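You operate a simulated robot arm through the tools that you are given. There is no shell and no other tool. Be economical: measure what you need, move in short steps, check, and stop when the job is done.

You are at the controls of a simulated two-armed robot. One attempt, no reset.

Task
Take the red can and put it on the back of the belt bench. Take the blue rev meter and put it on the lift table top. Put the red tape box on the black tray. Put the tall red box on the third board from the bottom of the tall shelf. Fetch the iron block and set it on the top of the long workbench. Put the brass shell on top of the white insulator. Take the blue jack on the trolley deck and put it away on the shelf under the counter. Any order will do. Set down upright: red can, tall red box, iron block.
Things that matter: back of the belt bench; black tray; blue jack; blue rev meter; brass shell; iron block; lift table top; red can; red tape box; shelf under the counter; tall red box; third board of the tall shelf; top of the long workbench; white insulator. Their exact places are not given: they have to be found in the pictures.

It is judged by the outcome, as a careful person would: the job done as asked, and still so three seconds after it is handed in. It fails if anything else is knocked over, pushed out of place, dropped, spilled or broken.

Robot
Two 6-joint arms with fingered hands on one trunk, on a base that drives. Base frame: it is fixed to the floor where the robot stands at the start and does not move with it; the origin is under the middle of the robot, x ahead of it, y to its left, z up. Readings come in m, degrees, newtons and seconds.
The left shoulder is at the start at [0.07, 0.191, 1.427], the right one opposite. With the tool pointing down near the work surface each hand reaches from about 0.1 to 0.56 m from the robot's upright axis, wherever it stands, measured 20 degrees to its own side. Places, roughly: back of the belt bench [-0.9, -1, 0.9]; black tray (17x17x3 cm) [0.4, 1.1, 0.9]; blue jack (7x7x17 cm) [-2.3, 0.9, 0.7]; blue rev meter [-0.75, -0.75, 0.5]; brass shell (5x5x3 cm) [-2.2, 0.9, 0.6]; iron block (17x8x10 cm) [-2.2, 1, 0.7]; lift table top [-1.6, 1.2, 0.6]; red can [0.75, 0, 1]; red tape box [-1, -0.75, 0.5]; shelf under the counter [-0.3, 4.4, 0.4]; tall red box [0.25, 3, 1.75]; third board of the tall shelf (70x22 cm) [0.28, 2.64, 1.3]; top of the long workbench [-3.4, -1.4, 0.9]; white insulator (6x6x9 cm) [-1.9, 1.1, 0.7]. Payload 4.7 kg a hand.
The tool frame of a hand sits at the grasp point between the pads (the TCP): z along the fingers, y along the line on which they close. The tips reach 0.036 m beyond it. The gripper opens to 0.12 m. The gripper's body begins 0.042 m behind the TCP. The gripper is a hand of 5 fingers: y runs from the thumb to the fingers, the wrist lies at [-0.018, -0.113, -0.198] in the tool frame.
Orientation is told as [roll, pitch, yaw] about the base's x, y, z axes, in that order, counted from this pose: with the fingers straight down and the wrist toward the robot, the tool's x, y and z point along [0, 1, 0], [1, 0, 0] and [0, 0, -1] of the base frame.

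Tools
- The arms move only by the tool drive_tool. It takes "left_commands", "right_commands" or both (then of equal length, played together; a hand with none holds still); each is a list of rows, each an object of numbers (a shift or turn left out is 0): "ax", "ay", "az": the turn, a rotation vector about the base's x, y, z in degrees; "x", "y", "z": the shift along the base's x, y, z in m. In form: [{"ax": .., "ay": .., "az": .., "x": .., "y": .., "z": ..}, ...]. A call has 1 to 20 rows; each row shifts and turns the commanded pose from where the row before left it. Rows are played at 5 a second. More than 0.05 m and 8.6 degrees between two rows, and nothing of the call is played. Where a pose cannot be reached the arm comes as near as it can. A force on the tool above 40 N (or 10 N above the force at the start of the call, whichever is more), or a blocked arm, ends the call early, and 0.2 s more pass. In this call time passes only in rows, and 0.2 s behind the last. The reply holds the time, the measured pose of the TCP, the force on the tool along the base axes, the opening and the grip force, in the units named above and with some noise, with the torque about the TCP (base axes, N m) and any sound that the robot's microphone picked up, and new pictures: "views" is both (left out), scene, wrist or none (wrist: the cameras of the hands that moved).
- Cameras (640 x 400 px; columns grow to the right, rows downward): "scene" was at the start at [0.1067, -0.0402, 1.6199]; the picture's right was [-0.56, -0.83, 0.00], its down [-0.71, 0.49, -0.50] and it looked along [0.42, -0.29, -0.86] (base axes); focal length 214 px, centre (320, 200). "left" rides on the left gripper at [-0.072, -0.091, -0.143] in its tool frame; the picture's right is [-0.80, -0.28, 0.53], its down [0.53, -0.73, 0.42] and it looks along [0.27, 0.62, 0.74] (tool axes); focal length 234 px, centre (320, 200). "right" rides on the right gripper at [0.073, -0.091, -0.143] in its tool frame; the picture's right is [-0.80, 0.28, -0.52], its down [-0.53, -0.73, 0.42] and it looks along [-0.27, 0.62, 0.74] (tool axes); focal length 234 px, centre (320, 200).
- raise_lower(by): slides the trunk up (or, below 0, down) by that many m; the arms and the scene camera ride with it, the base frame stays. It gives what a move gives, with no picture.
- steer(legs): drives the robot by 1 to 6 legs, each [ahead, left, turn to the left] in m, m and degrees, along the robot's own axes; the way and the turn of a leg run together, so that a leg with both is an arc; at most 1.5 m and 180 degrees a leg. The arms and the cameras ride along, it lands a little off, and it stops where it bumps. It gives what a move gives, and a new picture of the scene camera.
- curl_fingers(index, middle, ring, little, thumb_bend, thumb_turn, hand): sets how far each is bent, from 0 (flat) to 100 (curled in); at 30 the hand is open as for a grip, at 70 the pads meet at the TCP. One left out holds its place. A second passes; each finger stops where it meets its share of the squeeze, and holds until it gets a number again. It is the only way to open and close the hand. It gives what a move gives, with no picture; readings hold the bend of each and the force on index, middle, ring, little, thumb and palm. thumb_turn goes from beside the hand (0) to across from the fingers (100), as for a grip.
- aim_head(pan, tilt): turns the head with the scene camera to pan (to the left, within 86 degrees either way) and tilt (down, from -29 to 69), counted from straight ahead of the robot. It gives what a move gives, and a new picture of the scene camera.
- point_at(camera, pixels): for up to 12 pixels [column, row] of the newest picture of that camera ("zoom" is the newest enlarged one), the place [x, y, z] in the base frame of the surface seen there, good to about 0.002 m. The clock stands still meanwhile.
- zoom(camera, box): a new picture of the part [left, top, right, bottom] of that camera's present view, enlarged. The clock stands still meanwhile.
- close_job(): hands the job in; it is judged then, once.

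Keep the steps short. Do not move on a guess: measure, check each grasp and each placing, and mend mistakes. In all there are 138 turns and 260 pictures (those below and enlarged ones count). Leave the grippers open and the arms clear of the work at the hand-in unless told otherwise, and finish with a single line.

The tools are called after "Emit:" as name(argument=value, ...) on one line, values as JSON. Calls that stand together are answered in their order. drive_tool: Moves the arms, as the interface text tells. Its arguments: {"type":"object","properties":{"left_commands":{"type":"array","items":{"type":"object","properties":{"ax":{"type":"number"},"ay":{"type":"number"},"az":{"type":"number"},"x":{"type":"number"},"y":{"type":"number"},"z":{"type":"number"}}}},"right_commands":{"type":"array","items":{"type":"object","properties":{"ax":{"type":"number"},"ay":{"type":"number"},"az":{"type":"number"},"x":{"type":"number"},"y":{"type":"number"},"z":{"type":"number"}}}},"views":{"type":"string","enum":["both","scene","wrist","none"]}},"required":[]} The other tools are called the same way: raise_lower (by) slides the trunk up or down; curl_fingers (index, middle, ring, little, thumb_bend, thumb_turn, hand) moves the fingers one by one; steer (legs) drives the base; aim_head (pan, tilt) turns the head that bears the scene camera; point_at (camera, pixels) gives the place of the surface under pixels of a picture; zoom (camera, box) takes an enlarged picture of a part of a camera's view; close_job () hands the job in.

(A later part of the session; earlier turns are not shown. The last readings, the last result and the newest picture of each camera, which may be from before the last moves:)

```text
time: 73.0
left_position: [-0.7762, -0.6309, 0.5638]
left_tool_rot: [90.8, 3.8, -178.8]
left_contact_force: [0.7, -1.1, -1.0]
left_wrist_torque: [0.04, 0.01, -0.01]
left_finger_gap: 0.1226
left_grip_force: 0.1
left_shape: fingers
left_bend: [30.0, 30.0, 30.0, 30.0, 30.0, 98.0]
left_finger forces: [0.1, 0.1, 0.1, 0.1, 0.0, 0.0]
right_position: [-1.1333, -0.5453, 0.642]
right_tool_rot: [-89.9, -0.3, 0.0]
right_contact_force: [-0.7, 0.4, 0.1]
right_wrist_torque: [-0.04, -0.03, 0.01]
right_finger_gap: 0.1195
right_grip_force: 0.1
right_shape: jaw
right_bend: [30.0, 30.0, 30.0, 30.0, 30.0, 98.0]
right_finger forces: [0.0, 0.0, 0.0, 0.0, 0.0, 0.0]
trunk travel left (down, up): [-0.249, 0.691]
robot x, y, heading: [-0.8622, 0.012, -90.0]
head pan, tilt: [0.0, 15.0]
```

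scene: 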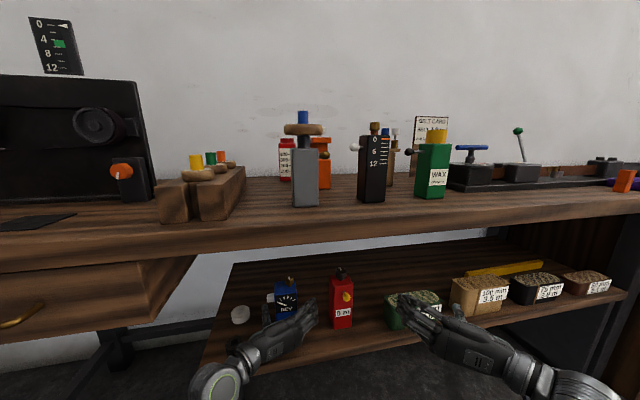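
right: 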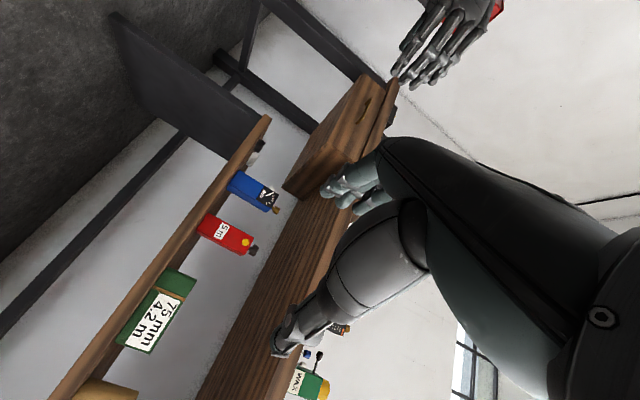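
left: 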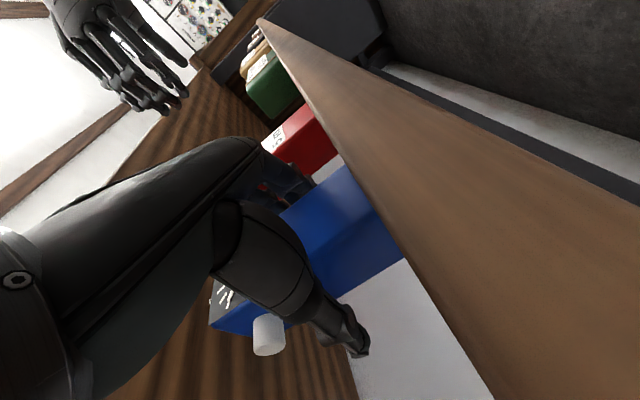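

Meter is between thumb and fingers, below the white knob. I close.

Emit:
curl_fingers(hand="left", index=75, middle=75, ring=75, little=75, thumb_bend=75)

Emit:
raise_lower(by=0.03)

Emit:
drive_tool(left_commands=[{}], views="both")

```text
time: 74.0
left_position: [-0.7767, -0.63, 0.5678]
left_tool_rot: [91.2, 3.8, -178.7]
left_contact_force: [-5.7, -6.1, 24.7]
left_wrist_torque: [-0.2, -0.48, -0.14]
left_finger_gap: 0.0585
left_grip_force: 39.6
left_shape: fingers
left_bend: [59.0, 63.0, 65.0, 69.0, 51.0, 95.0]
left_finger forces: [12.2, 10.6, 10.0, 10.9, 34.8, 0.1]
right_position: [-1.1338, -0.5442, 0.6424]
right_tool_rot: [-90.0, -0.3, 0.1]
right_contact_force: [0.0, -0.1, 0.7]
right_wrist_torque: [0.0, -0.01, 0.02]
right_finger_gap: 0.1196
right_grip_force: 0.0
right_shape: jaw
right_bend: [30.0, 30.0, 30.0, 30.0, 30.0, 98.0]
right_finger forces: [0.1, 0.0, 0.1, 0.1, 0.0, 0.0]
trunk travel left (down, up): [-0.249, 0.691]
robot x, y, heading: [-0.8631, 0.0127, -90.1]
head pan, tilt: [0.0, 15.0]
```

```text
time: 74.7
left_position: [-0.7766, -0.6318, 0.5908]
left_tool_rot: [90.6, 3.9, -178.8]
left_contact_force: [-1.2, 0.2, -5.0]
left_wrist_torque: [0.05, 0.09, 0.0]
left_finger_gap: 0.0585
left_grip_force: 35.8
left_shape: fingers
left_bend: [59.0, 64.0, 67.0, 71.0, 52.0, 91.0]
left_finger forces: [13.5, 9.0, 7.2, 5.8, 36.3, 0.0]
right_position: [-1.1332, -0.5469, 0.6707]
right_tool_rot: [-89.9, -0.4, 0.0]
right_contact_force: [0.0, -0.3, -0.7]
right_wrist_torque: [-0.03, -0.02, 0.01]
right_finger_gap: 0.1195
right_grip_force: 0.1
right_shape: jaw
right_bend: [30.0, 30.0, 30.0, 30.0, 30.0, 98.0]
right_finger forces: [0.1, 0.1, 0.0, 0.1, 0.1, 0.0]
trunk travel left (down, up): [-0.279, 0.661]
robot x, y, heading: [-0.8662, 0.0133, -90.4]
head pan, tilt: [0.0, 15.0]
```

```text
time: 75.1
left_position: [-0.7764, -0.631, 0.5928]
left_tool_rot: [90.6, 3.9, -178.8]
left_contact_force: [-0.3, -0.6, -5.2]
left_wrist_torque: [0.02, 0.07, 0.03]
left_finger_gap: 0.0583
left_grip_force: 36.0
left_shape: fingers
left_bend: [59.0, 64.0, 67.0, 71.0, 52.0, 91.0]
left_finger forces: [13.5, 8.9, 7.2, 5.9, 36.4, 0.0]
right_position: [-1.1332, -0.5456, 0.6722]
right_tool_rot: [-89.9, -0.4, 0.1]
right_contact_force: [-0.8, -0.1, -0.4]
right_wrist_torque: [-0.02, -0.02, 0.0]
right_finger_gap: 0.1197
right_grip_force: 0.1
right_shape: jaw
right_bend: [30.0, 30.0, 30.0, 30.0, 30.0, 98.0]
right_finger forces: [0.0, 0.1, 0.0, 0.1, 0.0, 0.1]
trunk travel left (down, up): [-0.279, 0.661]
robot x, y, heading: [-0.8693, 0.0112, -90.3]
head pan, tilt: [0.0, 15.0]
```

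scene: 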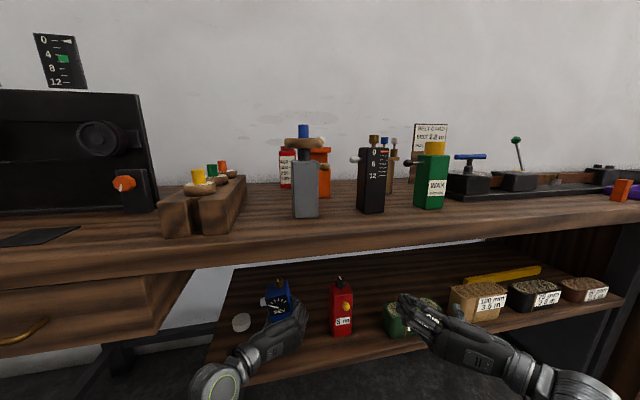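
left: 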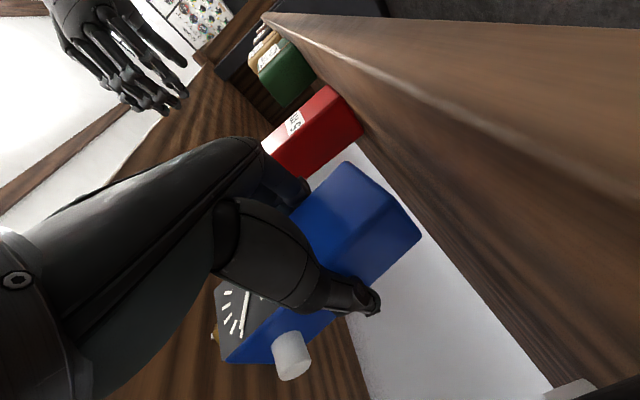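

Meter held and lifted. I back off, then set the right hand for the tape box and pull the left hand back.

Emit:
steer(legs=[[-0.27, 0, 0], [0, 0.055, 0]])

Emit:
drive_tool(right_commands=[{"x": 0.03, "z": -0.025, "y": -0.02}, {"x": 0.03, "z": -0.025, "y": -0.02}, {"x": 0.03, "z": -0.025, "y": -0.02}, {"x": 0.03, "z": -0.025, "y": -0.02}, {"x": 0.025}, {}], left_commands=[{"y": 0.03, "z": 0.02}, {"y": 0.03, "z": 0.02}, {"y": 0.03, "z": 0.01}, {"y": 0.03}, {"y": 0.03}, {}])

```text
time: 77.6
left_position: [-0.7184, -0.3601, 0.5939]
left_tool_rot: [90.8, 3.7, -178.5]
left_contact_force: [-0.5, -0.3, -4.1]
left_wrist_torque: [0.03, 0.07, 0.0]
left_finger_gap: 0.0585
left_grip_force: 35.8
left_shape: fingers
left_bend: [59.0, 64.0, 67.0, 71.0, 52.0, 91.0]
left_finger forces: [13.5, 9.1, 7.2, 5.8, 36.3, 0.0]
right_position: [-1.0766, -0.2748, 0.672]
right_tool_rot: [-89.9, -0.3, 0.3]
right_contact_force: [0.5, 0.9, -0.2]
right_wrist_torque: [-0.01, 0.03, 0.01]
right_finger_gap: 0.1202
right_grip_force: 0.1
right_shape: jaw
right_bend: [30.0, 30.0, 30.0, 30.0, 30.0, 98.0]
right_finger forces: [0.0, 0.0, 0.0, 0.1, 0.0, 0.0]
trunk travel left (down, up): [-0.279, 0.661]
robot x, y, heading: [-0.8066, 0.2824, -90.0]
head pan, tilt: [0.0, 15.0]
```

scene: 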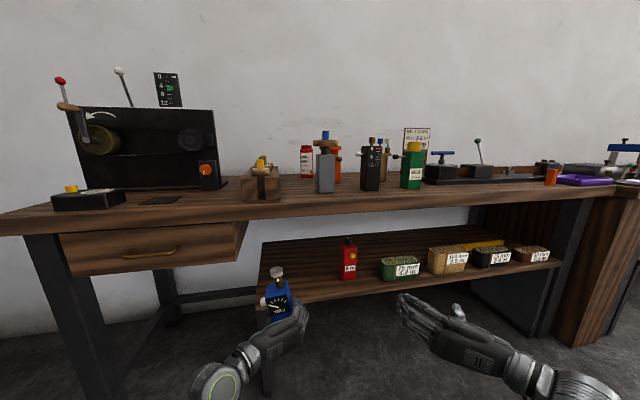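

```text
time: 78.6
left_position: [-0.6844, -0.262, 0.6201]
left_tool_rot: [92.0, 13.3, -177.3]
left_contact_force: [-0.8, 0.5, -4.2]
left_wrist_torque: [0.03, 0.05, 0.02]
left_finger_gap: 0.0586
left_grip_force: 35.9
left_shape: fingers
left_bend: [59.0, 64.0, 67.0, 71.0, 52.0, 91.0]
left_finger forces: [13.6, 9.0, 7.1, 5.9, 35.7, 0.0]
left hand out of reach, approached as far as the arm can: row 4
right_position: [-0.9624, -0.3496, 0.5786]
right_tool_rot: [-90.0, -0.3, 0.4]
right_contact_force: [0.6, -0.4, -0.2]
right_wrist_torque: [0.01, 0.0, 0.02]
right_finger_gap: 0.1201
right_grip_force: 0.0
right_shape: jaw
right_bend: [30.0, 30.0, 30.0, 30.0, 30.0, 98.0]
right_finger forces: [0.0, 0.0, 0.0, 0.1, 0.0, 0.0]
trunk travel left (down, up): [-0.279, 0.661]
robot x, y, heading: [-0.8088, 0.2829, -90.0]
head pan, tilt: [0.0, 15.0]
stopped in row 4 (left hand): the arm was blocked; the commanded pose is now the measured one
```

scene: 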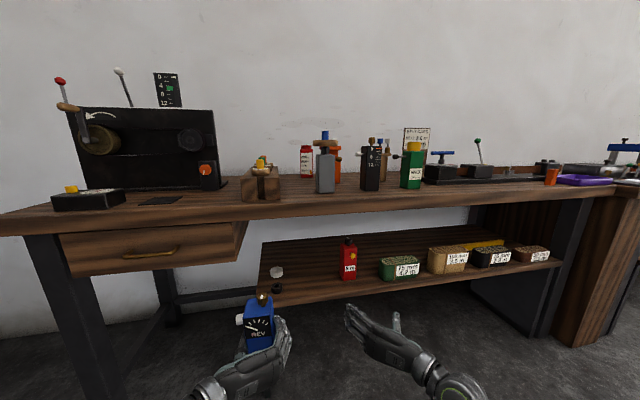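
right: 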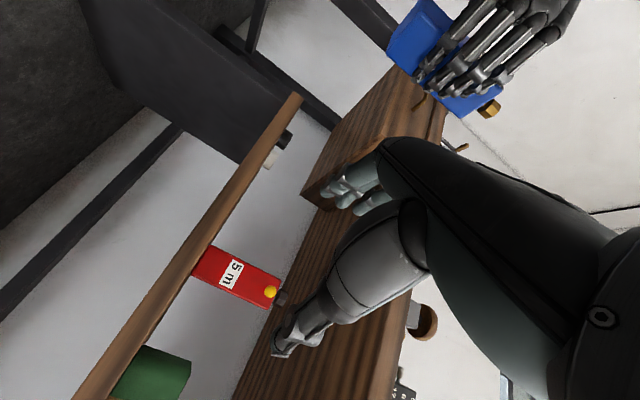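
left: 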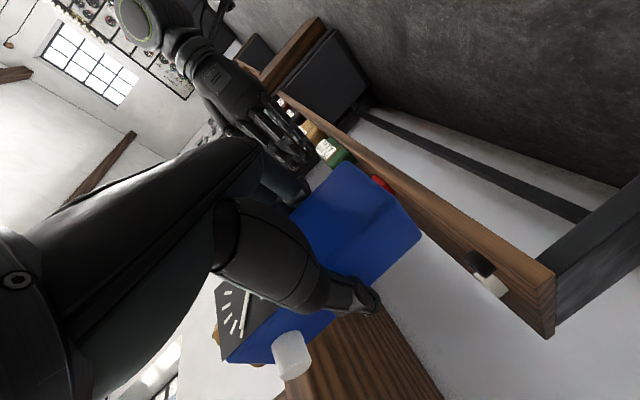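

Left is slightly limited but fine. I fine-align the right hand and measure tape box and drawer edge.

Emit:
drive_tool(right_commands=[{"x": 0.032, "z": -0.008, "y": -0.02}, {"y": -0.02}, {}], views="none")

Emit:
point_at(camera="scene", pixels=[[235, 258], [200, 265], [348, 270], [345, 255], [357, 260], [342, 260], [277, 288], [277, 270], [244, 232], [320, 292]])

```text
time: 79.4
left_position: [-0.6856, -0.2628, 0.6193]
left_tool_rot: [92.2, 13.3, -177.4]
left_contact_force: [-0.3, 1.1, -5.0]
left_wrist_torque: [0.03, 0.12, -0.01]
left_finger_gap: 0.0584
left_grip_force: 35.5
left_shape: fingers
left_bend: [59.0, 64.0, 67.0, 71.0, 52.0, 91.0]
left_finger forces: [13.6, 9.0, 7.2, 5.7, 35.7, 0.1]
right_position: [-0.9322, -0.3896, 0.5695]
right_tool_rot: [-90.0, -0.4, 0.2]
right_contact_force: [-0.4, 1.0, 0.0]
right_wrist_torque: [0.0, -0.02, -0.03]
right_finger_gap: 0.1201
right_grip_force: 0.1
right_shape: jaw
right_bend: [30.0, 30.0, 30.0, 30.0, 30.0, 98.0]
right_finger forces: [0.0, 0.0, 0.0, 0.1, 0.0, 0.0]
trunk travel left (down, up): [-0.279, 0.661]
robot x, y, heading: [-0.8099, 0.2841, -90.1]
head pan, tilt: [0.0, 15.0]
```

```text
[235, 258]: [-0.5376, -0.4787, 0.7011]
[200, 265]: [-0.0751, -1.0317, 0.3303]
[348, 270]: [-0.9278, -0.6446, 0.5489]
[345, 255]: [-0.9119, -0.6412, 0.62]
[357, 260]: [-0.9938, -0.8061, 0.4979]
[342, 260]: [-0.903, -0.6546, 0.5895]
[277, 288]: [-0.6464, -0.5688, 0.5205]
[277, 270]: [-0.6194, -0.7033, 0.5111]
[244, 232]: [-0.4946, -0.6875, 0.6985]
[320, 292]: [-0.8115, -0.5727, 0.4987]
```

Drawer and washers are clear if I raise the left hand 4 cm. Then drive ahead 0.28 to bring the right hand around the tape box.

Emit:
drive_tool(left_commands=[{"z": 0.04}, {}], views="none")

Emit:
steer(legs=[[0.2, 0, 0]])

Emit:
steer(legs=[[0.075, 0, 0]])

Emit:
drive_tool(right_commands=[{}], views="wrist")

```text
time: 80.0
left_position: [-0.6905, -0.282, 0.6529]
left_tool_rot: [92.2, 13.2, -177.4]
left_contact_force: [-1.1, 0.2, -4.8]
left_wrist_torque: [0.07, 0.04, 0.01]
left_finger_gap: 0.0587
left_grip_force: 35.1
left_shape: fingers
left_bend: [59.0, 64.0, 67.0, 71.0, 52.0, 91.0]
left_finger forces: [13.6, 8.9, 7.1, 5.8, 35.7, 0.1]
left hand out of reach, approached as far as the arm can: row 1
right_position: [-0.9318, -0.3887, 0.5691]
right_tool_rot: [-90.0, -0.4, 0.4]
right_contact_force: [1.1, 0.5, 0.0]
right_wrist_torque: [0.0, -0.03, 0.01]
right_finger_gap: 0.1198
right_grip_force: 0.1
right_shape: jaw
right_bend: [30.0, 30.0, 30.0, 30.0, 30.0, 98.0]
right_finger forces: [0.1, 0.0, 0.1, 0.0, 0.0, 0.0]
trunk travel left (down, up): [-0.279, 0.661]
robot x, y, heading: [-0.8107, 0.282, -90.1]
head pan, tilt: [0.0, 15.0]
```

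```text
time: 81.6
left_position: [-0.69, -0.479, 0.6516]
left_tool_rot: [92.3, 13.2, -177.4]
left_contact_force: [0.1, 0.8, -4.7]
left_wrist_torque: [0.03, 0.07, -0.03]
left_finger_gap: 0.0585
left_grip_force: 35.5
left_shape: fingers
left_bend: [59.0, 64.0, 67.0, 71.0, 52.0, 91.0]
left_finger forces: [13.7, 8.9, 7.2, 5.8, 35.4, 0.0]
right_position: [-0.9316, -0.5884, 0.5694]
right_tool_rot: [-89.7, -0.3, 0.3]
right_contact_force: [-0.4, 0.3, -0.4]
right_wrist_torque: [-0.02, -0.01, -0.02]
right_finger_gap: 0.1199
right_grip_force: 0.1
right_shape: jaw
right_bend: [30.0, 30.0, 30.0, 30.0, 30.0, 98.0]
right_finger forces: [0.0, 0.1, 0.0, 0.0, 0.0, 0.0]
trunk travel left (down, up): [-0.279, 0.661]
robot x, y, heading: [-0.8155, 0.0857, -90.1]
head pan, tilt: [0.0, 15.0]
```

scene: 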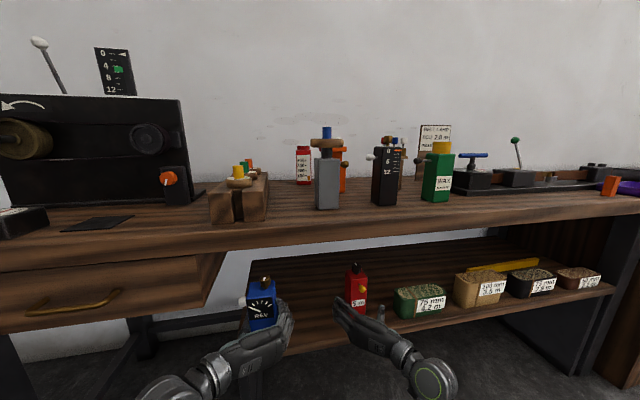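

```text
time: 82.6
left_position: [-0.6882, -0.5544, 0.6525]
left_tool_rot: [92.2, 13.2, -177.4]
left_contact_force: [-0.3, -0.3, -5.2]
left_wrist_torque: [0.03, 0.08, 0.02]
left_finger_gap: 0.0584
left_grip_force: 35.2
left_shape: fingers
left_bend: [59.0, 64.0, 67.0, 71.0, 52.0, 91.0]
left_finger forces: [13.5, 8.9, 7.1, 5.7, 35.4, 0.0]
right_position: [-0.9313, -0.6644, 0.57]
right_tool_rot: [-89.8, -0.3, 0.4]
right_contact_force: [0.0, -0.4, -0.3]
right_wrist_torque: [0.0, 0.04, -0.02]
right_finger_gap: 0.1197
right_grip_force: 0.0
right_shape: jaw
right_bend: [30.0, 30.0, 30.0, 30.0, 30.0, 98.0]
right_finger forces: [0.0, 0.0, 0.1, 0.0, 0.0, 0.0]
trunk travel left (down, up): [-0.279, 0.661]
robot x, y, heading: [-0.8121, 0.0084, -89.8]
head pan, tilt: [0.0, 15.0]
```

scene: 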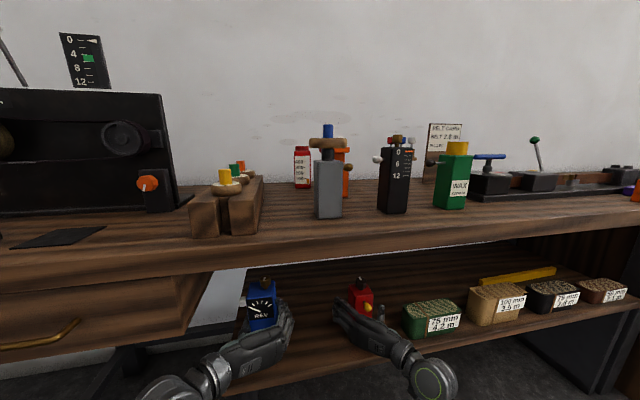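

```text
time: 83.0
left_position: [-0.6886, -0.5546, 0.6517]
left_tool_rot: [92.0, 13.2, -177.4]
left_contact_force: [0.5, 0.1, -5.7]
left_wrist_torque: [0.07, 0.05, -0.04]
left_finger_gap: 0.0586
left_grip_force: 35.5
left_shape: fingers
left_bend: [59.0, 64.0, 67.0, 71.0, 52.0, 91.0]
left_finger forces: [13.6, 8.9, 7.1, 5.8, 35.6, 0.1]
right_position: [-0.9322, -0.6629, 0.5682]
right_tool_rot: [-89.9, -0.3, 0.4]
right_contact_force: [0.4, 0.6, 0.6]
right_wrist_torque: [0.01, -0.03, -0.03]
right_finger_gap: 0.1198
right_grip_force: 0.0
right_shape: jaw
right_bend: [30.0, 30.0, 30.0, 30.0, 30.0, 98.0]
right_finger forces: [0.0, 0.0, 0.1, 0.1, 0.1, 0.0]
trunk travel left (down, up): [-0.279, 0.661]
robot x, y, heading: [-0.8075, 0.011, -90.3]
head pan, tilt: [0.0, 15.0]
```

right: 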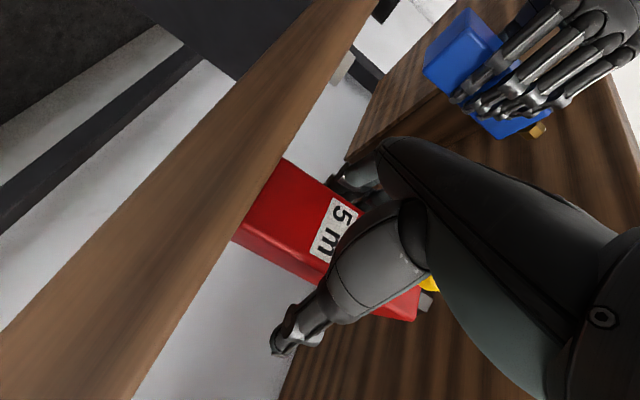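

Tape box lies between right thumb and fingers. I close, lift by the trunk, and back off.

Emit:
curl_fingers(hand="right", index=75, middle=75, ring=75, little=75, thumb_bend=75)

Emit:
raise_lower(by=0.04)

Emit:
steer(legs=[[-0.55, 0, 0]])

```text
time: 84.0
left_position: [-0.6873, -0.553, 0.6532]
left_tool_rot: [92.3, 13.1, -177.5]
left_contact_force: [-0.6, -0.8, -4.7]
left_wrist_torque: [0.03, 0.06, 0.03]
left_finger_gap: 0.0585
left_grip_force: 35.7
left_shape: fingers
left_bend: [59.0, 64.0, 67.0, 71.0, 52.0, 91.0]
left_finger forces: [13.6, 8.9, 7.1, 5.7, 35.5, 0.0]
right_position: [-0.9309, -0.6631, 0.572]
right_tool_rot: [-90.1, -0.4, 0.3]
right_contact_force: [1.1, -7.3, 19.4]
right_wrist_torque: [-0.13, 0.64, 0.27]
right_finger_gap: 0.0568
right_grip_force: 38.8
right_shape: fingers
right_bend: [59.0, 62.0, 63.0, 64.0, 54.0, 95.0]
right_finger forces: [10.2, 9.4, 9.4, 11.3, 37.5, 0.0]
trunk travel left (down, up): [-0.279, 0.661]
robot x, y, heading: [-0.8126, 0.0076, -90.1]
head pan, tilt: [0.0, 15.0]
```

```text
time: 84.8
left_position: [-0.6892, -0.5551, 0.692]
left_tool_rot: [92.2, 13.2, -177.4]
left_contact_force: [-0.4, 0.4, -4.0]
left_wrist_torque: [0.01, 0.07, -0.01]
left_finger_gap: 0.059
left_grip_force: 35.4
left_shape: fingers
left_bend: [59.0, 64.0, 67.0, 71.0, 52.0, 91.0]
left_finger forces: [13.6, 9.0, 7.1, 5.7, 35.5, 0.0]
right_position: [-0.9313, -0.6642, 0.6065]
right_tool_rot: [-89.6, -0.3, 0.4]
right_contact_force: [0.1, -0.2, -3.9]
right_wrist_torque: [0.02, -0.05, 0.02]
right_finger_gap: 0.0562
right_grip_force: 31.6
right_shape: fingers
right_bend: [59.0, 63.0, 66.0, 69.0, 55.0, 91.0]
right_finger forces: [11.4, 8.1, 6.7, 5.4, 32.5, 0.1]
trunk travel left (down, up): [-0.319, 0.621]
robot x, y, heading: [-0.8101, 0.0101, -90.0]
head pan, tilt: [0.0, 15.0]
```

```text
time: 88.0
left_position: [-0.687, -0.01, 0.6911]
left_tool_rot: [92.2, 13.2, -177.0]
left_contact_force: [0.5, -0.1, -4.8]
left_wrist_torque: [0.05, 0.08, 0.0]
left_finger_gap: 0.0585
left_grip_force: 35.4
left_shape: fingers
left_bend: [59.0, 64.0, 67.0, 71.0, 52.0, 91.0]
left_finger forces: [13.7, 8.8, 7.1, 5.6, 35.5, 0.1]
right_position: [-0.9288, -0.1201, 0.6089]
right_tool_rot: [-89.8, -0.4, 0.8]
right_contact_force: [0.5, 0.5, -6.0]
right_wrist_torque: [0.0, -0.04, 0.02]
right_finger_gap: 0.0565
right_grip_force: 32.0
right_shape: fingers
right_bend: [59.0, 63.0, 66.0, 69.0, 55.0, 91.0]
right_finger forces: [11.5, 8.0, 6.7, 5.4, 32.6, 0.1]
trunk travel left (down, up): [-0.319, 0.621]
robot x, y, heading: [-0.8147, 0.5532, -89.6]
head pan, tilt: [0.0, 15.0]
```

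scene: 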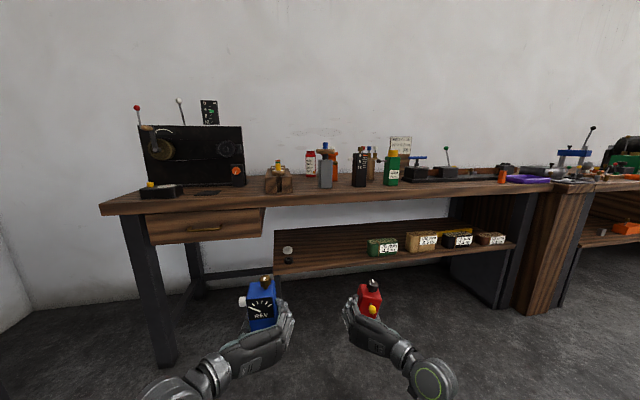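

Both items are held upright. I turn to face the first bench, raise the trunk and go opposite the black tray.

Emit:
raise_lower(by=0.4)

Emit:
steer(legs=[[0, 0, 89.6], [0.15, 0.65, 0]])

Emit:
aim_head(pan=0, tilt=35)

```text
time: 91.8
left_position: [-0.6864, -0.0109, 1.0912]
left_tool_rot: [92.2, 13.2, -177.0]
left_contact_force: [-0.3, 0.6, -4.6]
left_wrist_torque: [0.03, 0.08, 0.01]
left_finger_gap: 0.0587
left_grip_force: 35.2
left_shape: fingers
left_bend: [59.0, 64.0, 67.0, 71.0, 52.0, 91.0]
left_finger forces: [13.7, 8.9, 7.1, 5.7, 35.5, 0.0]
right_position: [-0.9285, -0.1206, 1.0078]
right_tool_rot: [-89.8, -0.3, 0.8]
right_contact_force: [0.1, -1.0, -6.0]
right_wrist_torque: [0.03, -0.06, 0.04]
right_finger_gap: 0.0561
right_grip_force: 31.4
right_shape: fingers
right_bend: [59.0, 63.0, 66.0, 69.0, 55.0, 91.0]
right_finger forces: [11.4, 8.0, 6.7, 5.4, 32.4, 0.0]
trunk travel left (down, up): [-0.719, 0.221]
robot x, y, heading: [-0.8117, 0.5537, -89.2]
head pan, tilt: [0.0, 15.0]
```

```text
time: 99.5
left_position: [-0.078, 1.3179, 1.0927]
left_tool_rot: [92.2, 13.2, -89.0]
left_contact_force: [0.6, -0.4, -5.7]
left_wrist_torque: [-0.12, 0.04, -0.01]
left_finger_gap: 0.0585
left_grip_force: 34.3
left_shape: fingers
left_bend: [59.0, 64.0, 68.0, 71.0, 52.0, 91.0]
left_finger forces: [13.4, 8.9, 7.0, 5.5, 35.2, 0.0]
right_position: [0.0233, 1.0723, 1.0081]
right_tool_rot: [-89.8, -0.2, 88.8]
right_contact_force: [0.2, 0.0, -4.1]
right_wrist_torque: [0.06, 0.02, -0.02]
right_finger_gap: 0.0561
right_grip_force: 31.3
right_shape: fingers
right_bend: [59.0, 64.0, 67.0, 69.0, 55.0, 91.0]
right_finger forces: [11.1, 8.0, 6.6, 5.2, 31.8, 0.0]
trunk travel left (down, up): [-0.719, 0.221]
robot x, y, heading: [-0.6428, 1.2103, -1.4]
head pan, tilt: [0.0, 15.0]
```

scene: 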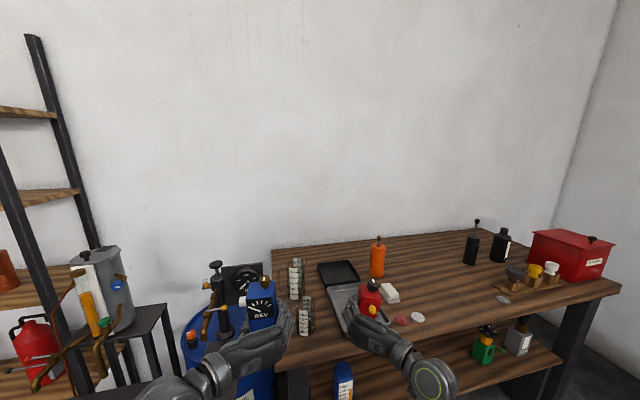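

```text
time: 100.3
left_position: [-0.0779, 1.319, 1.0915]
left_tool_rot: [92.2, 13.1, -88.9]
left_contact_force: [-0.1, 0.2, -5.4]
left_wrist_torque: [-0.02, 0.04, -0.03]
left_finger_gap: 0.0587
left_grip_force: 34.9
left_shape: fingers
left_bend: [59.0, 64.0, 68.0, 71.0, 52.0, 91.0]
left_finger forces: [13.4, 8.9, 7.0, 5.6, 35.1, 0.1]
right_position: [0.0227, 1.0726, 1.0094]
right_tool_rot: [-89.8, -0.3, 88.8]
right_contact_force: [0.6, 0.0, -4.2]
right_wrist_torque: [0.08, 0.01, -0.02]
right_finger_gap: 0.0559
right_grip_force: 30.9
right_shape: fingers
right_bend: [59.0, 64.0, 67.0, 69.0, 55.0, 91.0]
right_finger forces: [11.1, 8.0, 6.6, 5.1, 31.8, 0.1]
trunk travel left (down, up): [-0.719, 0.221]
robot x, y, heading: [-0.6479, 1.2128, -1.6]
head pan, tilt: [0.0, 35.0]
```

scene: 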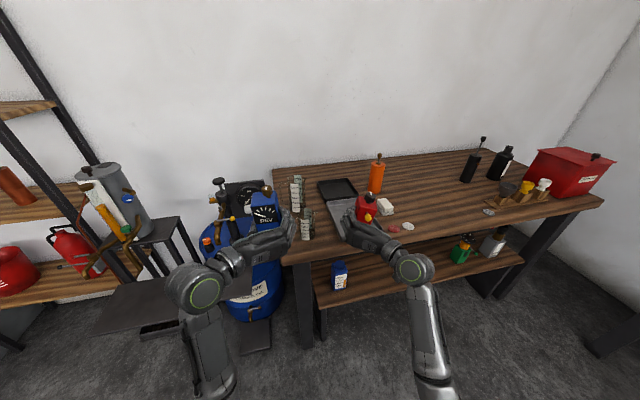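

I measure the tray, the jars and the compressor next to it.

Emit:
zoom(camera="scene", box=[190, 140, 430, 290])

Emit:
point_at(camera="scene", pixels=[[338, 188], [322, 184], [354, 181], [358, 196], [325, 203], [296, 180], [306, 208], [377, 158], [340, 215], [220, 185], [240, 190], [385, 205]])

```text
2.67 times, centred on (310, 215) of scene
```

zoom: 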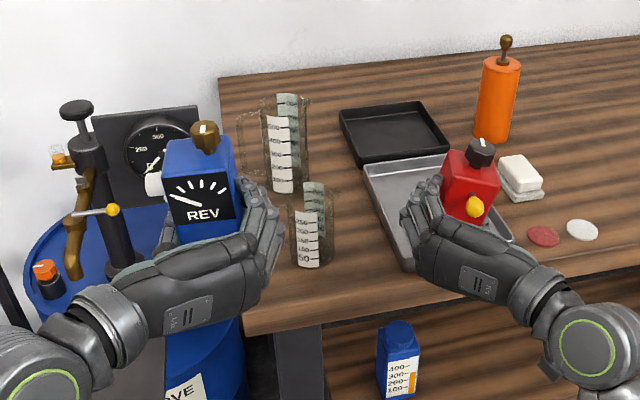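

```text
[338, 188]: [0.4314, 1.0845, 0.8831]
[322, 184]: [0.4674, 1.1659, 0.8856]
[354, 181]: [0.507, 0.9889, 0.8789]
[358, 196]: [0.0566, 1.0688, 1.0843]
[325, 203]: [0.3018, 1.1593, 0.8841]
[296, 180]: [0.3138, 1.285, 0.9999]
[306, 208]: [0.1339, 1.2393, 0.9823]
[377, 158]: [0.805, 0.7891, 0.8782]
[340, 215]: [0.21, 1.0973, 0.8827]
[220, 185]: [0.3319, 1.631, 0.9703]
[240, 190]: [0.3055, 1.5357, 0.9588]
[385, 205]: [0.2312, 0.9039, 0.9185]
```

The left hand must rise to clear the jars. I lift it, and extend the right hand a bit, then check the elbow heights.

Emit:
drive_tool(left_commands=[{"z": 0.045}, {"z": 0.045}, {"z": 0.045}, {"z": 0.045}, {"z": 0.03}, {}], right_commands=[{"x": 0.02, "y": 0.006}, {"x": 0.02, "y": 0.006}, {"x": 0.02, "y": 0.006}, {"x": 0.02, "y": 0.006}, {"x": 0.02, "y": 0.006}, {}], views="scene")

```text
time: 101.7
left_position: [-0.053, 1.3127, 1.2958]
left_tool_rot: [92.2, 13.2, -89.0]
left_contact_force: [-0.1, -0.1, -4.6]
left_wrist_torque: [-0.12, 0.05, 0.01]
left_finger_gap: 0.0587
left_grip_force: 34.3
left_shape: fingers
left_bend: [59.0, 64.0, 68.0, 71.0, 53.0, 91.0]
left_finger forces: [13.4, 8.8, 7.1, 5.5, 35.0, 0.0]
left hand out of reach, approached as far as the arm can: row 1, 2
right_position: [0.1228, 1.1013, 1.0086]
right_tool_rot: [-89.8, -0.3, 88.8]
right_contact_force: [0.0, 0.5, -4.4]
right_wrist_torque: [0.05, 0.04, 0.01]
right_finger_gap: 0.0561
right_grip_force: 31.4
right_shape: fingers
right_bend: [59.0, 64.0, 67.0, 69.0, 55.0, 91.0]
right_finger forces: [11.2, 7.9, 6.6, 5.1, 31.8, 0.0]
trunk travel left (down, up): [-0.719, 0.221]
robot x, y, heading: [-0.6478, 1.2099, -1.5]
head pan, tilt: [0.0, 35.0]
```

scene: 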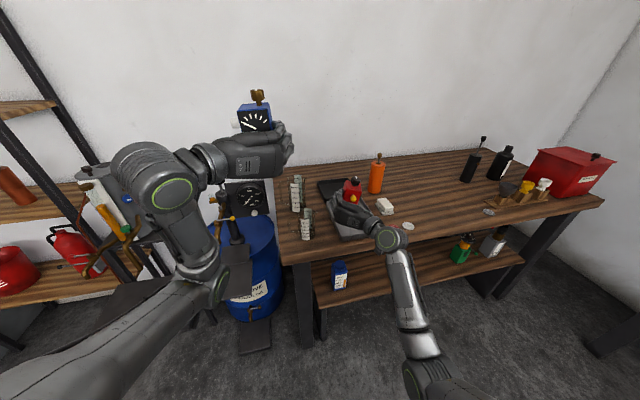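

Left is well above the jars now. I drive 0.277 ahead so the tape box hovers over the tray.

Emit:
steer(legs=[[0.277, 0.01, 0]])

Emit:
drive_tool(right_commands=[{}], views="wrist")

Emit:
zoom(camera="scene", box=[240, 120, 440, 260])

```text
time: 103.7
left_position: [0.2258, 1.3149, 1.2944]
left_tool_rot: [92.2, 13.2, -88.9]
left_contact_force: [0.0, -0.6, -4.9]
left_wrist_torque: [-0.08, 0.08, 0.02]
left_finger_gap: 0.0581
left_grip_force: 34.5
left_shape: fingers
left_bend: [59.0, 64.0, 68.0, 71.0, 53.0, 91.0]
left_finger forces: [13.4, 8.8, 7.0, 5.3, 34.9, 0.0]
right_position: [0.4015, 1.1027, 1.0074]
right_tool_rot: [-89.7, -0.2, 88.8]
right_contact_force: [-0.1, 0.5, -4.0]
right_wrist_torque: [0.05, 0.01, -0.01]
right_finger_gap: 0.0561
right_grip_force: 31.2
right_shape: fingers
right_bend: [59.0, 64.0, 67.0, 69.0, 55.0, 91.0]
right_finger forces: [11.1, 7.9, 6.6, 5.1, 31.8, 0.0]
trunk travel left (down, up): [-0.719, 0.221]
robot x, y, heading: [-0.37, 1.2127, -1.2]
head pan, tilt: [0.0, 35.0]
```

scene: 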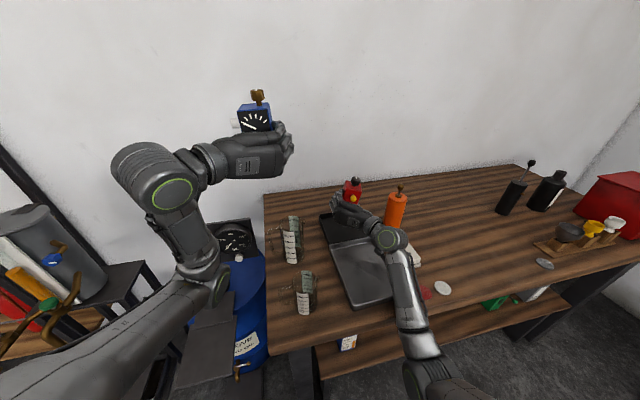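

```text
time: 104.1
left_position: [0.2248, 1.3136, 1.2938]
left_tool_rot: [92.1, 13.2, -88.9]
left_contact_force: [-0.2, -0.3, -5.0]
left_wrist_torque: [-0.07, 0.04, 0.01]
left_finger_gap: 0.0587
left_grip_force: 34.7
left_shape: fingers
left_bend: [59.0, 64.0, 68.0, 71.0, 53.0, 91.0]
left_finger forces: [13.4, 8.8, 7.1, 5.4, 34.8, 0.0]
right_position: [0.3998, 1.1024, 1.0068]
right_tool_rot: [-89.7, -0.2, 88.9]
right_contact_force: [-0.3, -1.0, -5.0]
right_wrist_torque: [0.04, 0.02, 0.0]
right_finger_gap: 0.0563
right_grip_force: 31.1
right_shape: fingers
right_bend: [59.0, 64.0, 67.0, 69.0, 55.0, 91.0]
right_finger forces: [11.1, 8.0, 6.5, 5.1, 31.7, 0.0]
trunk travel left (down, up): [-0.719, 0.221]
robot x, y, heading: [-0.3727, 1.215, -1.6]
head pan, tilt: [0.0, 35.0]
```

right: 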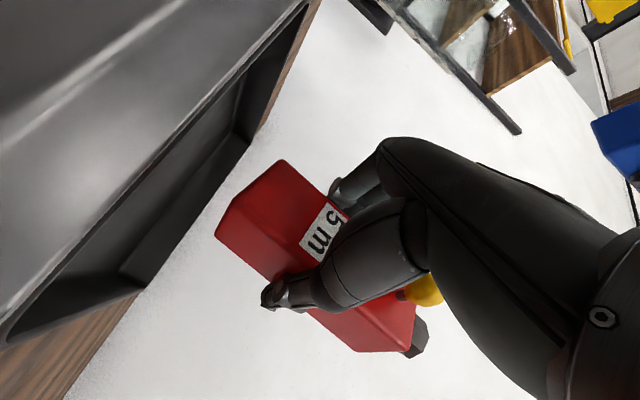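

```text
2.86 times, centred on (340, 190) of scene
```

zoom: 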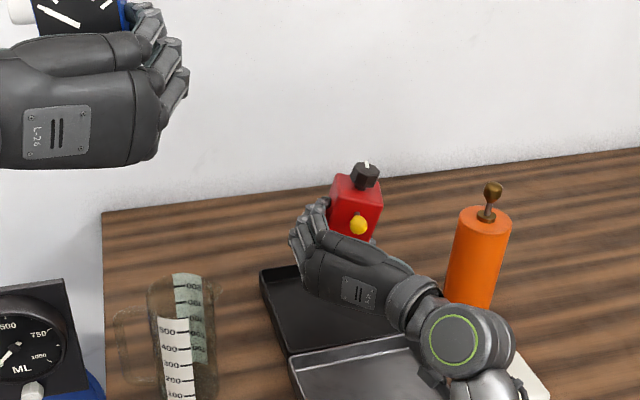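

Over the tray centre. I lower the right hand slowly.

Emit:
drive_tool(right_commands=[{"z": -0.03}, {"z": -0.012}, {"z": -0.006}, {"z": -0.004}, {}], views="wrist")

```text
time: 105.5
left_position: [0.214, 1.3155, 1.297]
left_tool_rot: [92.5, 13.0, -89.0]
left_contact_force: [1.8, 1.0, -5.9]
left_wrist_torque: [-0.04, 0.02, -0.04]
left_finger_gap: 0.0586
left_grip_force: 35.1
left_shape: fingers
left_bend: [59.0, 64.0, 68.0, 71.0, 53.0, 91.0]
left_finger forces: [13.4, 8.8, 6.9, 5.3, 34.9, 0.1]
right_position: [0.3959, 1.1066, 0.9965]
right_tool_rot: [-93.6, 0.0, 89.0]
right_contact_force: [-0.4, -0.4, -5.1]
right_wrist_torque: [0.05, -0.01, 0.0]
right_finger_gap: 0.0561
right_grip_force: 31.5
right_shape: fingers
right_bend: [59.0, 64.0, 67.0, 69.0, 55.0, 91.0]
right_finger forces: [11.4, 8.0, 6.5, 5.0, 31.8, 0.1]
trunk travel left (down, up): [-0.719, 0.221]
robot x, y, heading: [-0.3681, 1.2136, -1.6]
head pan, tilt: [0.0, 35.0]
stopped in row 5 (right hand): the arm was blocked; the commanded pose is now the measured one
```

right: 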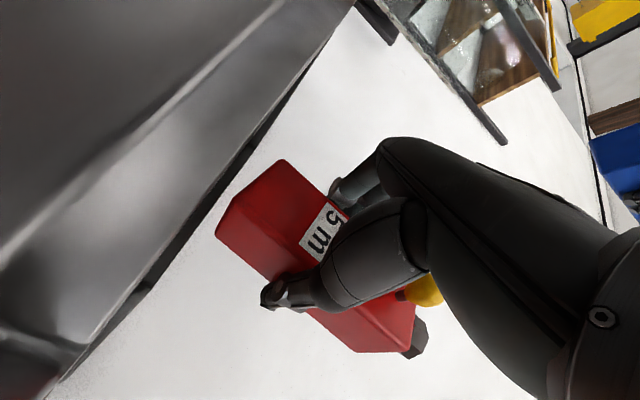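

The right forearm rests on the bench edge. I lift a little, raise the trunk by 0.2 so the elbow is higher, then lower the hand again.

Emit:
drive_tool(right_commands=[{"z": 0.03}, {}], views="none")

Emit:
raise_lower(by=0.21)

Emit:
drive_tool(right_commands=[{"z": -0.04}, {"z": -0.04}, {"z": -0.04}, {"z": -0.04}, {"z": -0.03}, {}], views="scene")

```text
time: 106.1
left_position: [0.2252, 1.3148, 1.2934]
left_tool_rot: [92.1, 13.2, -88.9]
left_contact_force: [-1.0, 0.5, -5.4]
left_wrist_torque: [-0.05, 0.01, 0.02]
left_finger_gap: 0.0581
left_grip_force: 34.7
left_shape: fingers
left_bend: [59.0, 64.0, 68.0, 71.0, 53.0, 91.0]
left_finger forces: [13.4, 8.9, 6.9, 5.4, 34.9, 0.0]
right_position: [0.4046, 1.1052, 1.0071]
right_tool_rot: [-91.8, -0.1, 89.2]
right_contact_force: [0.1, -0.6, -4.2]
right_wrist_torque: [0.04, 0.02, -0.02]
right_finger_gap: 0.0563
right_grip_force: 31.2
right_shape: fingers
right_bend: [59.0, 64.0, 67.0, 69.0, 55.0, 91.0]
right_finger forces: [11.4, 7.9, 6.5, 5.0, 31.6, 0.1]
trunk travel left (down, up): [-0.719, 0.221]
robot x, y, heading: [-0.3658, 1.2177, -1.6]
head pan, tilt: [0.0, 35.0]
```

```text
time: 108.3
left_position: [0.2257, 1.3137, 1.5045]
left_tool_rot: [92.1, 13.1, -89.0]
left_contact_force: [-0.3, -0.4, -5.4]
left_wrist_torque: [-0.06, 0.05, -0.01]
left_finger_gap: 0.0582
left_grip_force: 34.4
left_shape: fingers
left_bend: [59.0, 64.0, 68.0, 71.0, 53.0, 91.0]
left_finger forces: [13.4, 8.9, 7.1, 5.4, 35.0, 0.0]
right_position: [0.4053, 1.1043, 1.2203]
right_tool_rot: [-92.0, -0.2, 89.0]
right_contact_force: [0.3, 0.1, -4.9]
right_wrist_torque: [0.07, 0.04, 0.0]
right_finger_gap: 0.0558
right_grip_force: 31.2
right_shape: fingers
right_bend: [59.0, 64.0, 67.0, 69.0, 55.0, 91.0]
right_finger forces: [11.3, 7.9, 6.4, 4.8, 31.6, 0.0]
trunk travel left (down, up): [-0.929, 0.011]
robot x, y, heading: [-0.369, 1.2178, -1.5]
head pan, tilt: [0.0, 35.0]
```

```text
time: 109.7
left_position: [0.2242, 1.3154, 1.505]
left_tool_rot: [92.3, 13.2, -89.0]
left_contact_force: [-0.2, 0.3, -5.4]
left_wrist_torque: [-0.06, 0.03, -0.01]
left_finger_gap: 0.0581
left_grip_force: 34.8
left_shape: fingers
left_bend: [59.0, 64.0, 68.0, 71.0, 53.0, 91.0]
left_finger forces: [13.4, 8.9, 7.0, 5.4, 34.9, 0.0]
right_position: [0.3951, 1.1017, 1.0455]
right_tool_rot: [-91.4, 0.0, 89.0]
right_contact_force: [0.0, 0.6, -3.9]
right_wrist_torque: [0.04, 0.01, -0.02]
right_finger_gap: 0.0558
right_grip_force: 31.3
right_shape: fingers
right_bend: [59.0, 64.0, 67.0, 69.0, 55.0, 91.0]
right_finger forces: [11.2, 7.9, 6.4, 4.9, 31.4, 0.0]
right hand out of reach, approached as far as the arm can: row 5
trunk travel left (down, up): [-0.929, 0.011]
robot x, y, heading: [-0.3689, 1.2155, -1.5]
head pan, tilt: [0.0, 35.0]
```

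scene: 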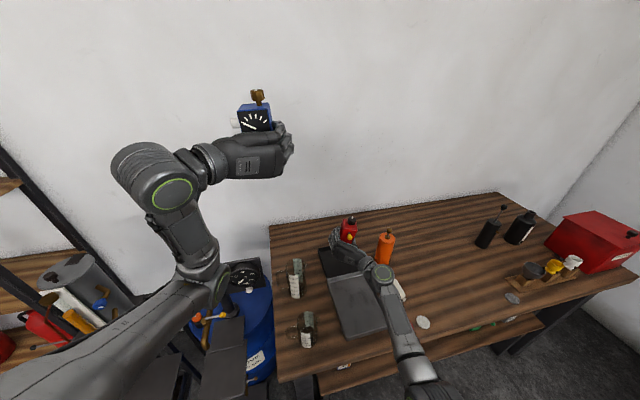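

The arm is stretched now. I pull the hand back 8 cm, drive 8 cm ahead, then go down.

Emit:
drive_tool(right_commands=[{"x": -0.04}, {"x": -0.04}, {}], views="none")

Emit:
steer(legs=[[0.085, 0.002, 0]])

Emit:
drive_tool(right_commands=[{"z": -0.04}, {"z": -0.02}, {}], views="both")

```text
time: 110.5
left_position: [0.2282, 1.3131, 1.5035]
left_tool_rot: [92.1, 13.1, -89.0]
left_contact_force: [0.7, 0.6, -4.3]
left_wrist_torque: [-0.07, 0.04, 0.01]
left_finger_gap: 0.0585
left_grip_force: 34.8
left_shape: fingers
left_bend: [59.0, 64.0, 68.0, 71.0, 53.0, 91.0]
left_finger forces: [13.4, 8.8, 7.0, 5.5, 34.8, 0.0]
right_position: [0.3181, 1.1042, 1.0476]
right_tool_rot: [-91.9, -0.1, 89.0]
right_contact_force: [0.4, 1.2, -3.7]
right_wrist_torque: [0.08, 0.03, 0.03]
right_finger_gap: 0.056
right_grip_force: 31.2
right_shape: fingers
right_bend: [59.0, 64.0, 67.0, 69.0, 55.0, 91.0]
right_finger forces: [11.3, 8.0, 6.4, 4.9, 31.4, 0.1]
trunk travel left (down, up): [-0.929, 0.011]
robot x, y, heading: [-0.3683, 1.2119, -1.7]
head pan, tilt: [0.0, 35.0]
```

```text
time: 111.6
left_position: [0.3028, 1.3122, 1.5068]
left_tool_rot: [92.4, 13.3, -89.0]
left_contact_force: [-0.7, 0.4, -4.7]
left_wrist_torque: [-0.07, 0.01, 0.03]
left_finger_gap: 0.0583
left_grip_force: 34.2
left_shape: fingers
left_bend: [59.0, 64.0, 68.0, 71.0, 53.0, 91.0]
left_finger forces: [13.5, 8.9, 7.0, 5.4, 35.0, 0.0]
right_position: [0.3979, 1.103, 1.0508]
right_tool_rot: [-92.3, -0.2, 88.9]
right_contact_force: [-0.9, 0.2, -4.7]
right_wrist_torque: [0.07, 0.04, 0.0]
right_finger_gap: 0.056
right_grip_force: 30.7
right_shape: fingers
right_bend: [59.0, 64.0, 67.0, 69.0, 55.0, 91.0]
right_finger forces: [11.1, 7.9, 6.3, 4.9, 31.3, 0.0]
trunk travel left (down, up): [-0.929, 0.011]
robot x, y, heading: [-0.2857, 1.2115, -1.7]
head pan, tilt: [0.0, 35.0]
```

scene: 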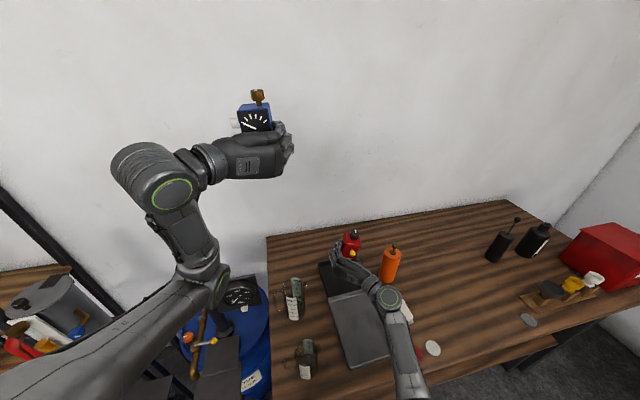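

```text
time: 112.4
left_position: [0.3117, 1.3124, 1.5038]
left_tool_rot: [91.9, 13.3, -89.1]
left_contact_force: [0.2, -0.2, -5.2]
left_wrist_torque: [-0.07, 0.03, 0.01]
left_finger_gap: 0.0587
left_grip_force: 34.9
left_shape: fingers
left_bend: [59.0, 64.0, 68.0, 71.0, 53.0, 91.0]
left_finger forces: [13.4, 8.9, 6.9, 5.3, 34.9, 0.0]
right_position: [0.3981, 1.1013, 1.021]
right_tool_rot: [-91.3, 0.0, 89.0]
right_contact_force: [-0.5, 0.0, -4.9]
right_wrist_torque: [0.06, -0.02, 0.01]
right_finger_gap: 0.0559
right_grip_force: 31.0
right_shape: fingers
right_bend: [59.0, 64.0, 67.0, 69.0, 55.0, 91.0]
right_finger forces: [11.2, 7.9, 6.4, 4.9, 31.5, 0.1]
right hand out of reach, approached as far as the arm can: row 1, 2
trunk travel left (down, up): [-0.929, 0.011]
robot x, y, heading: [-0.2854, 1.2118, -1.6]
head pan, tilt: [0.0, 35.0]
```

scene: 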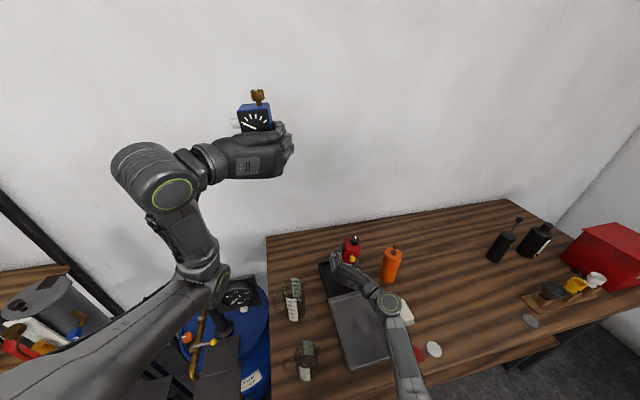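
right: 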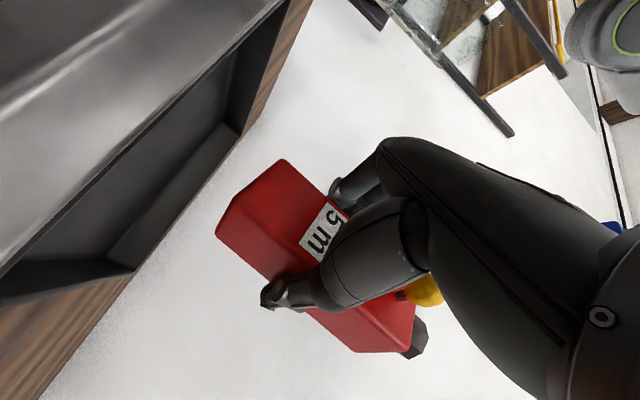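

This seems a wrist-angle limit, so I will lower the trunk instead. First I check the forearm's height near the bench edge.

Emit:
point_at(camera="scene", pixels=[[390, 300], [400, 340], [408, 375], [412, 395], [380, 380], [440, 360], [358, 345], [352, 255], [345, 265]])

```text
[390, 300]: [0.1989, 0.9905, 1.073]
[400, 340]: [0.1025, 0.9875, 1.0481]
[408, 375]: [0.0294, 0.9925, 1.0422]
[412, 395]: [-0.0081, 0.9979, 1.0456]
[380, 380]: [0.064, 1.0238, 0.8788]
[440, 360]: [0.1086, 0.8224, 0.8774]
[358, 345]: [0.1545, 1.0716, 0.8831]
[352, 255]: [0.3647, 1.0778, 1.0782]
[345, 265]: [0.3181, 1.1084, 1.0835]
```

Forearm underside is about 0.955, bench 0.879. I lower the trunk by 0.055.

Emit:
raise_lower(by=-0.055)

Emit:
zoom(camera="scene", box=[280, 210, 460, 350])

Emit:
point_at(camera="scene", pixels=[[390, 300], [400, 340], [408, 375]])

```text
time: 113.2
left_position: [0.3065, 1.3142, 1.4536]
left_tool_rot: [92.1, 13.3, -89.2]
left_contact_force: [0.6, 0.3, -5.0]
left_wrist_torque: [-0.06, 0.01, -0.04]
left_finger_gap: 0.0583
left_grip_force: 34.8
left_shape: fingers
left_bend: [59.0, 64.0, 68.0, 71.0, 53.0, 91.0]
left_finger forces: [13.5, 8.8, 7.0, 5.4, 34.9, 0.0]
right_position: [0.3963, 1.1013, 0.9801]
right_tool_rot: [-92.1, 0.0, 89.0]
right_contact_force: [-5.1, 1.8, 8.1]
right_wrist_torque: [-1.06, 2.57, -0.82]
right_finger_gap: 0.056
right_grip_force: 30.9
right_shape: fingers
right_bend: [59.0, 64.0, 67.0, 69.0, 55.0, 91.0]
right_finger forces: [11.3, 7.8, 6.4, 4.9, 31.5, 0.0]
trunk travel left (down, up): [-0.878, 0.062]
robot x, y, heading: [-0.2868, 1.2149, -1.7]
head pan, tilt: [0.0, 35.0]
stopped: the force on the tool passed its limit at 47 N (the readings are from after the stop); the commanded pose is now the measured one
```

```text
2.86 times, centred on (370, 280) of scene
```

zoom: 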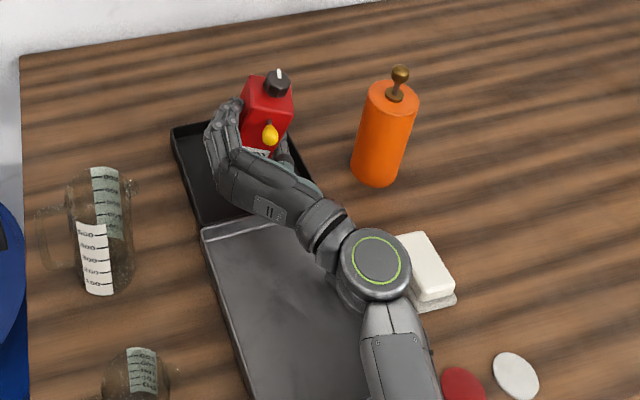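

```text
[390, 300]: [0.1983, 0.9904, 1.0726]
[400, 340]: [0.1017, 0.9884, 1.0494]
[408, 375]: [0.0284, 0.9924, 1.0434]
```

Contact was felt at z 0.98. I check what touches: tray edges, tape position and soap block.

Emit:
point_at(camera="zoom", pixels=[[176, 130], [205, 228], [300, 165], [312, 190], [190, 160], [265, 110], [270, 135], [258, 152], [380, 265], [425, 262], [345, 300], [410, 330]])

Emit:
drive_tool(right_commands=[{"z": 0.005}], views="wrist")

```text
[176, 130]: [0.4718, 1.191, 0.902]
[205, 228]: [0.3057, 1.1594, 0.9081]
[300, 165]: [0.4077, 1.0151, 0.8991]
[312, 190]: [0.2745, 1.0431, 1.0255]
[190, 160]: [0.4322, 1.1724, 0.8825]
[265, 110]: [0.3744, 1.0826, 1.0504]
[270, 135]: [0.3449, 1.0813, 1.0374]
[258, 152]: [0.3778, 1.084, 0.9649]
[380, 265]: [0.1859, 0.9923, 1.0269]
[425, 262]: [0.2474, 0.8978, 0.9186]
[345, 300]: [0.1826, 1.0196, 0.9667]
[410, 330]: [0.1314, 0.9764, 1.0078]
```

```text
time: 113.6
left_position: [0.3099, 1.3123, 1.4533]
left_tool_rot: [91.9, 13.2, -89.2]
left_contact_force: [-0.6, -0.1, -5.8]
left_wrist_torque: [-0.07, 0.02, -0.01]
left_finger_gap: 0.0584
left_grip_force: 34.7
left_shape: fingers
left_bend: [59.0, 64.0, 68.0, 71.0, 53.0, 91.0]
left_finger forces: [13.3, 8.8, 6.9, 5.4, 35.0, 0.1]
right_position: [0.3976, 1.1, 0.981]
right_tool_rot: [-92.0, 0.1, 88.9]
right_contact_force: [0.4, -0.2, -4.7]
right_wrist_torque: [0.05, -0.03, 0.0]
right_finger_gap: 0.0558
right_grip_force: 30.8
right_shape: fingers
right_bend: [59.0, 64.0, 67.0, 69.0, 55.0, 91.0]
right_finger forces: [11.3, 7.8, 6.5, 4.9, 31.6, 0.1]
trunk travel left (down, up): [-0.878, 0.062]
robot x, y, heading: [-0.285, 1.2131, -1.8]
head pan, tilt: [0.0, 35.0]
```

right: 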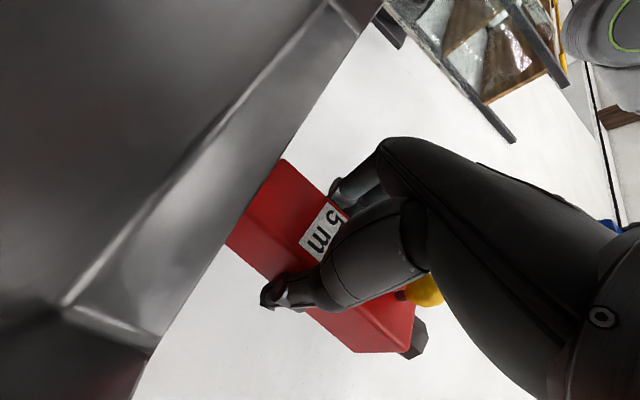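

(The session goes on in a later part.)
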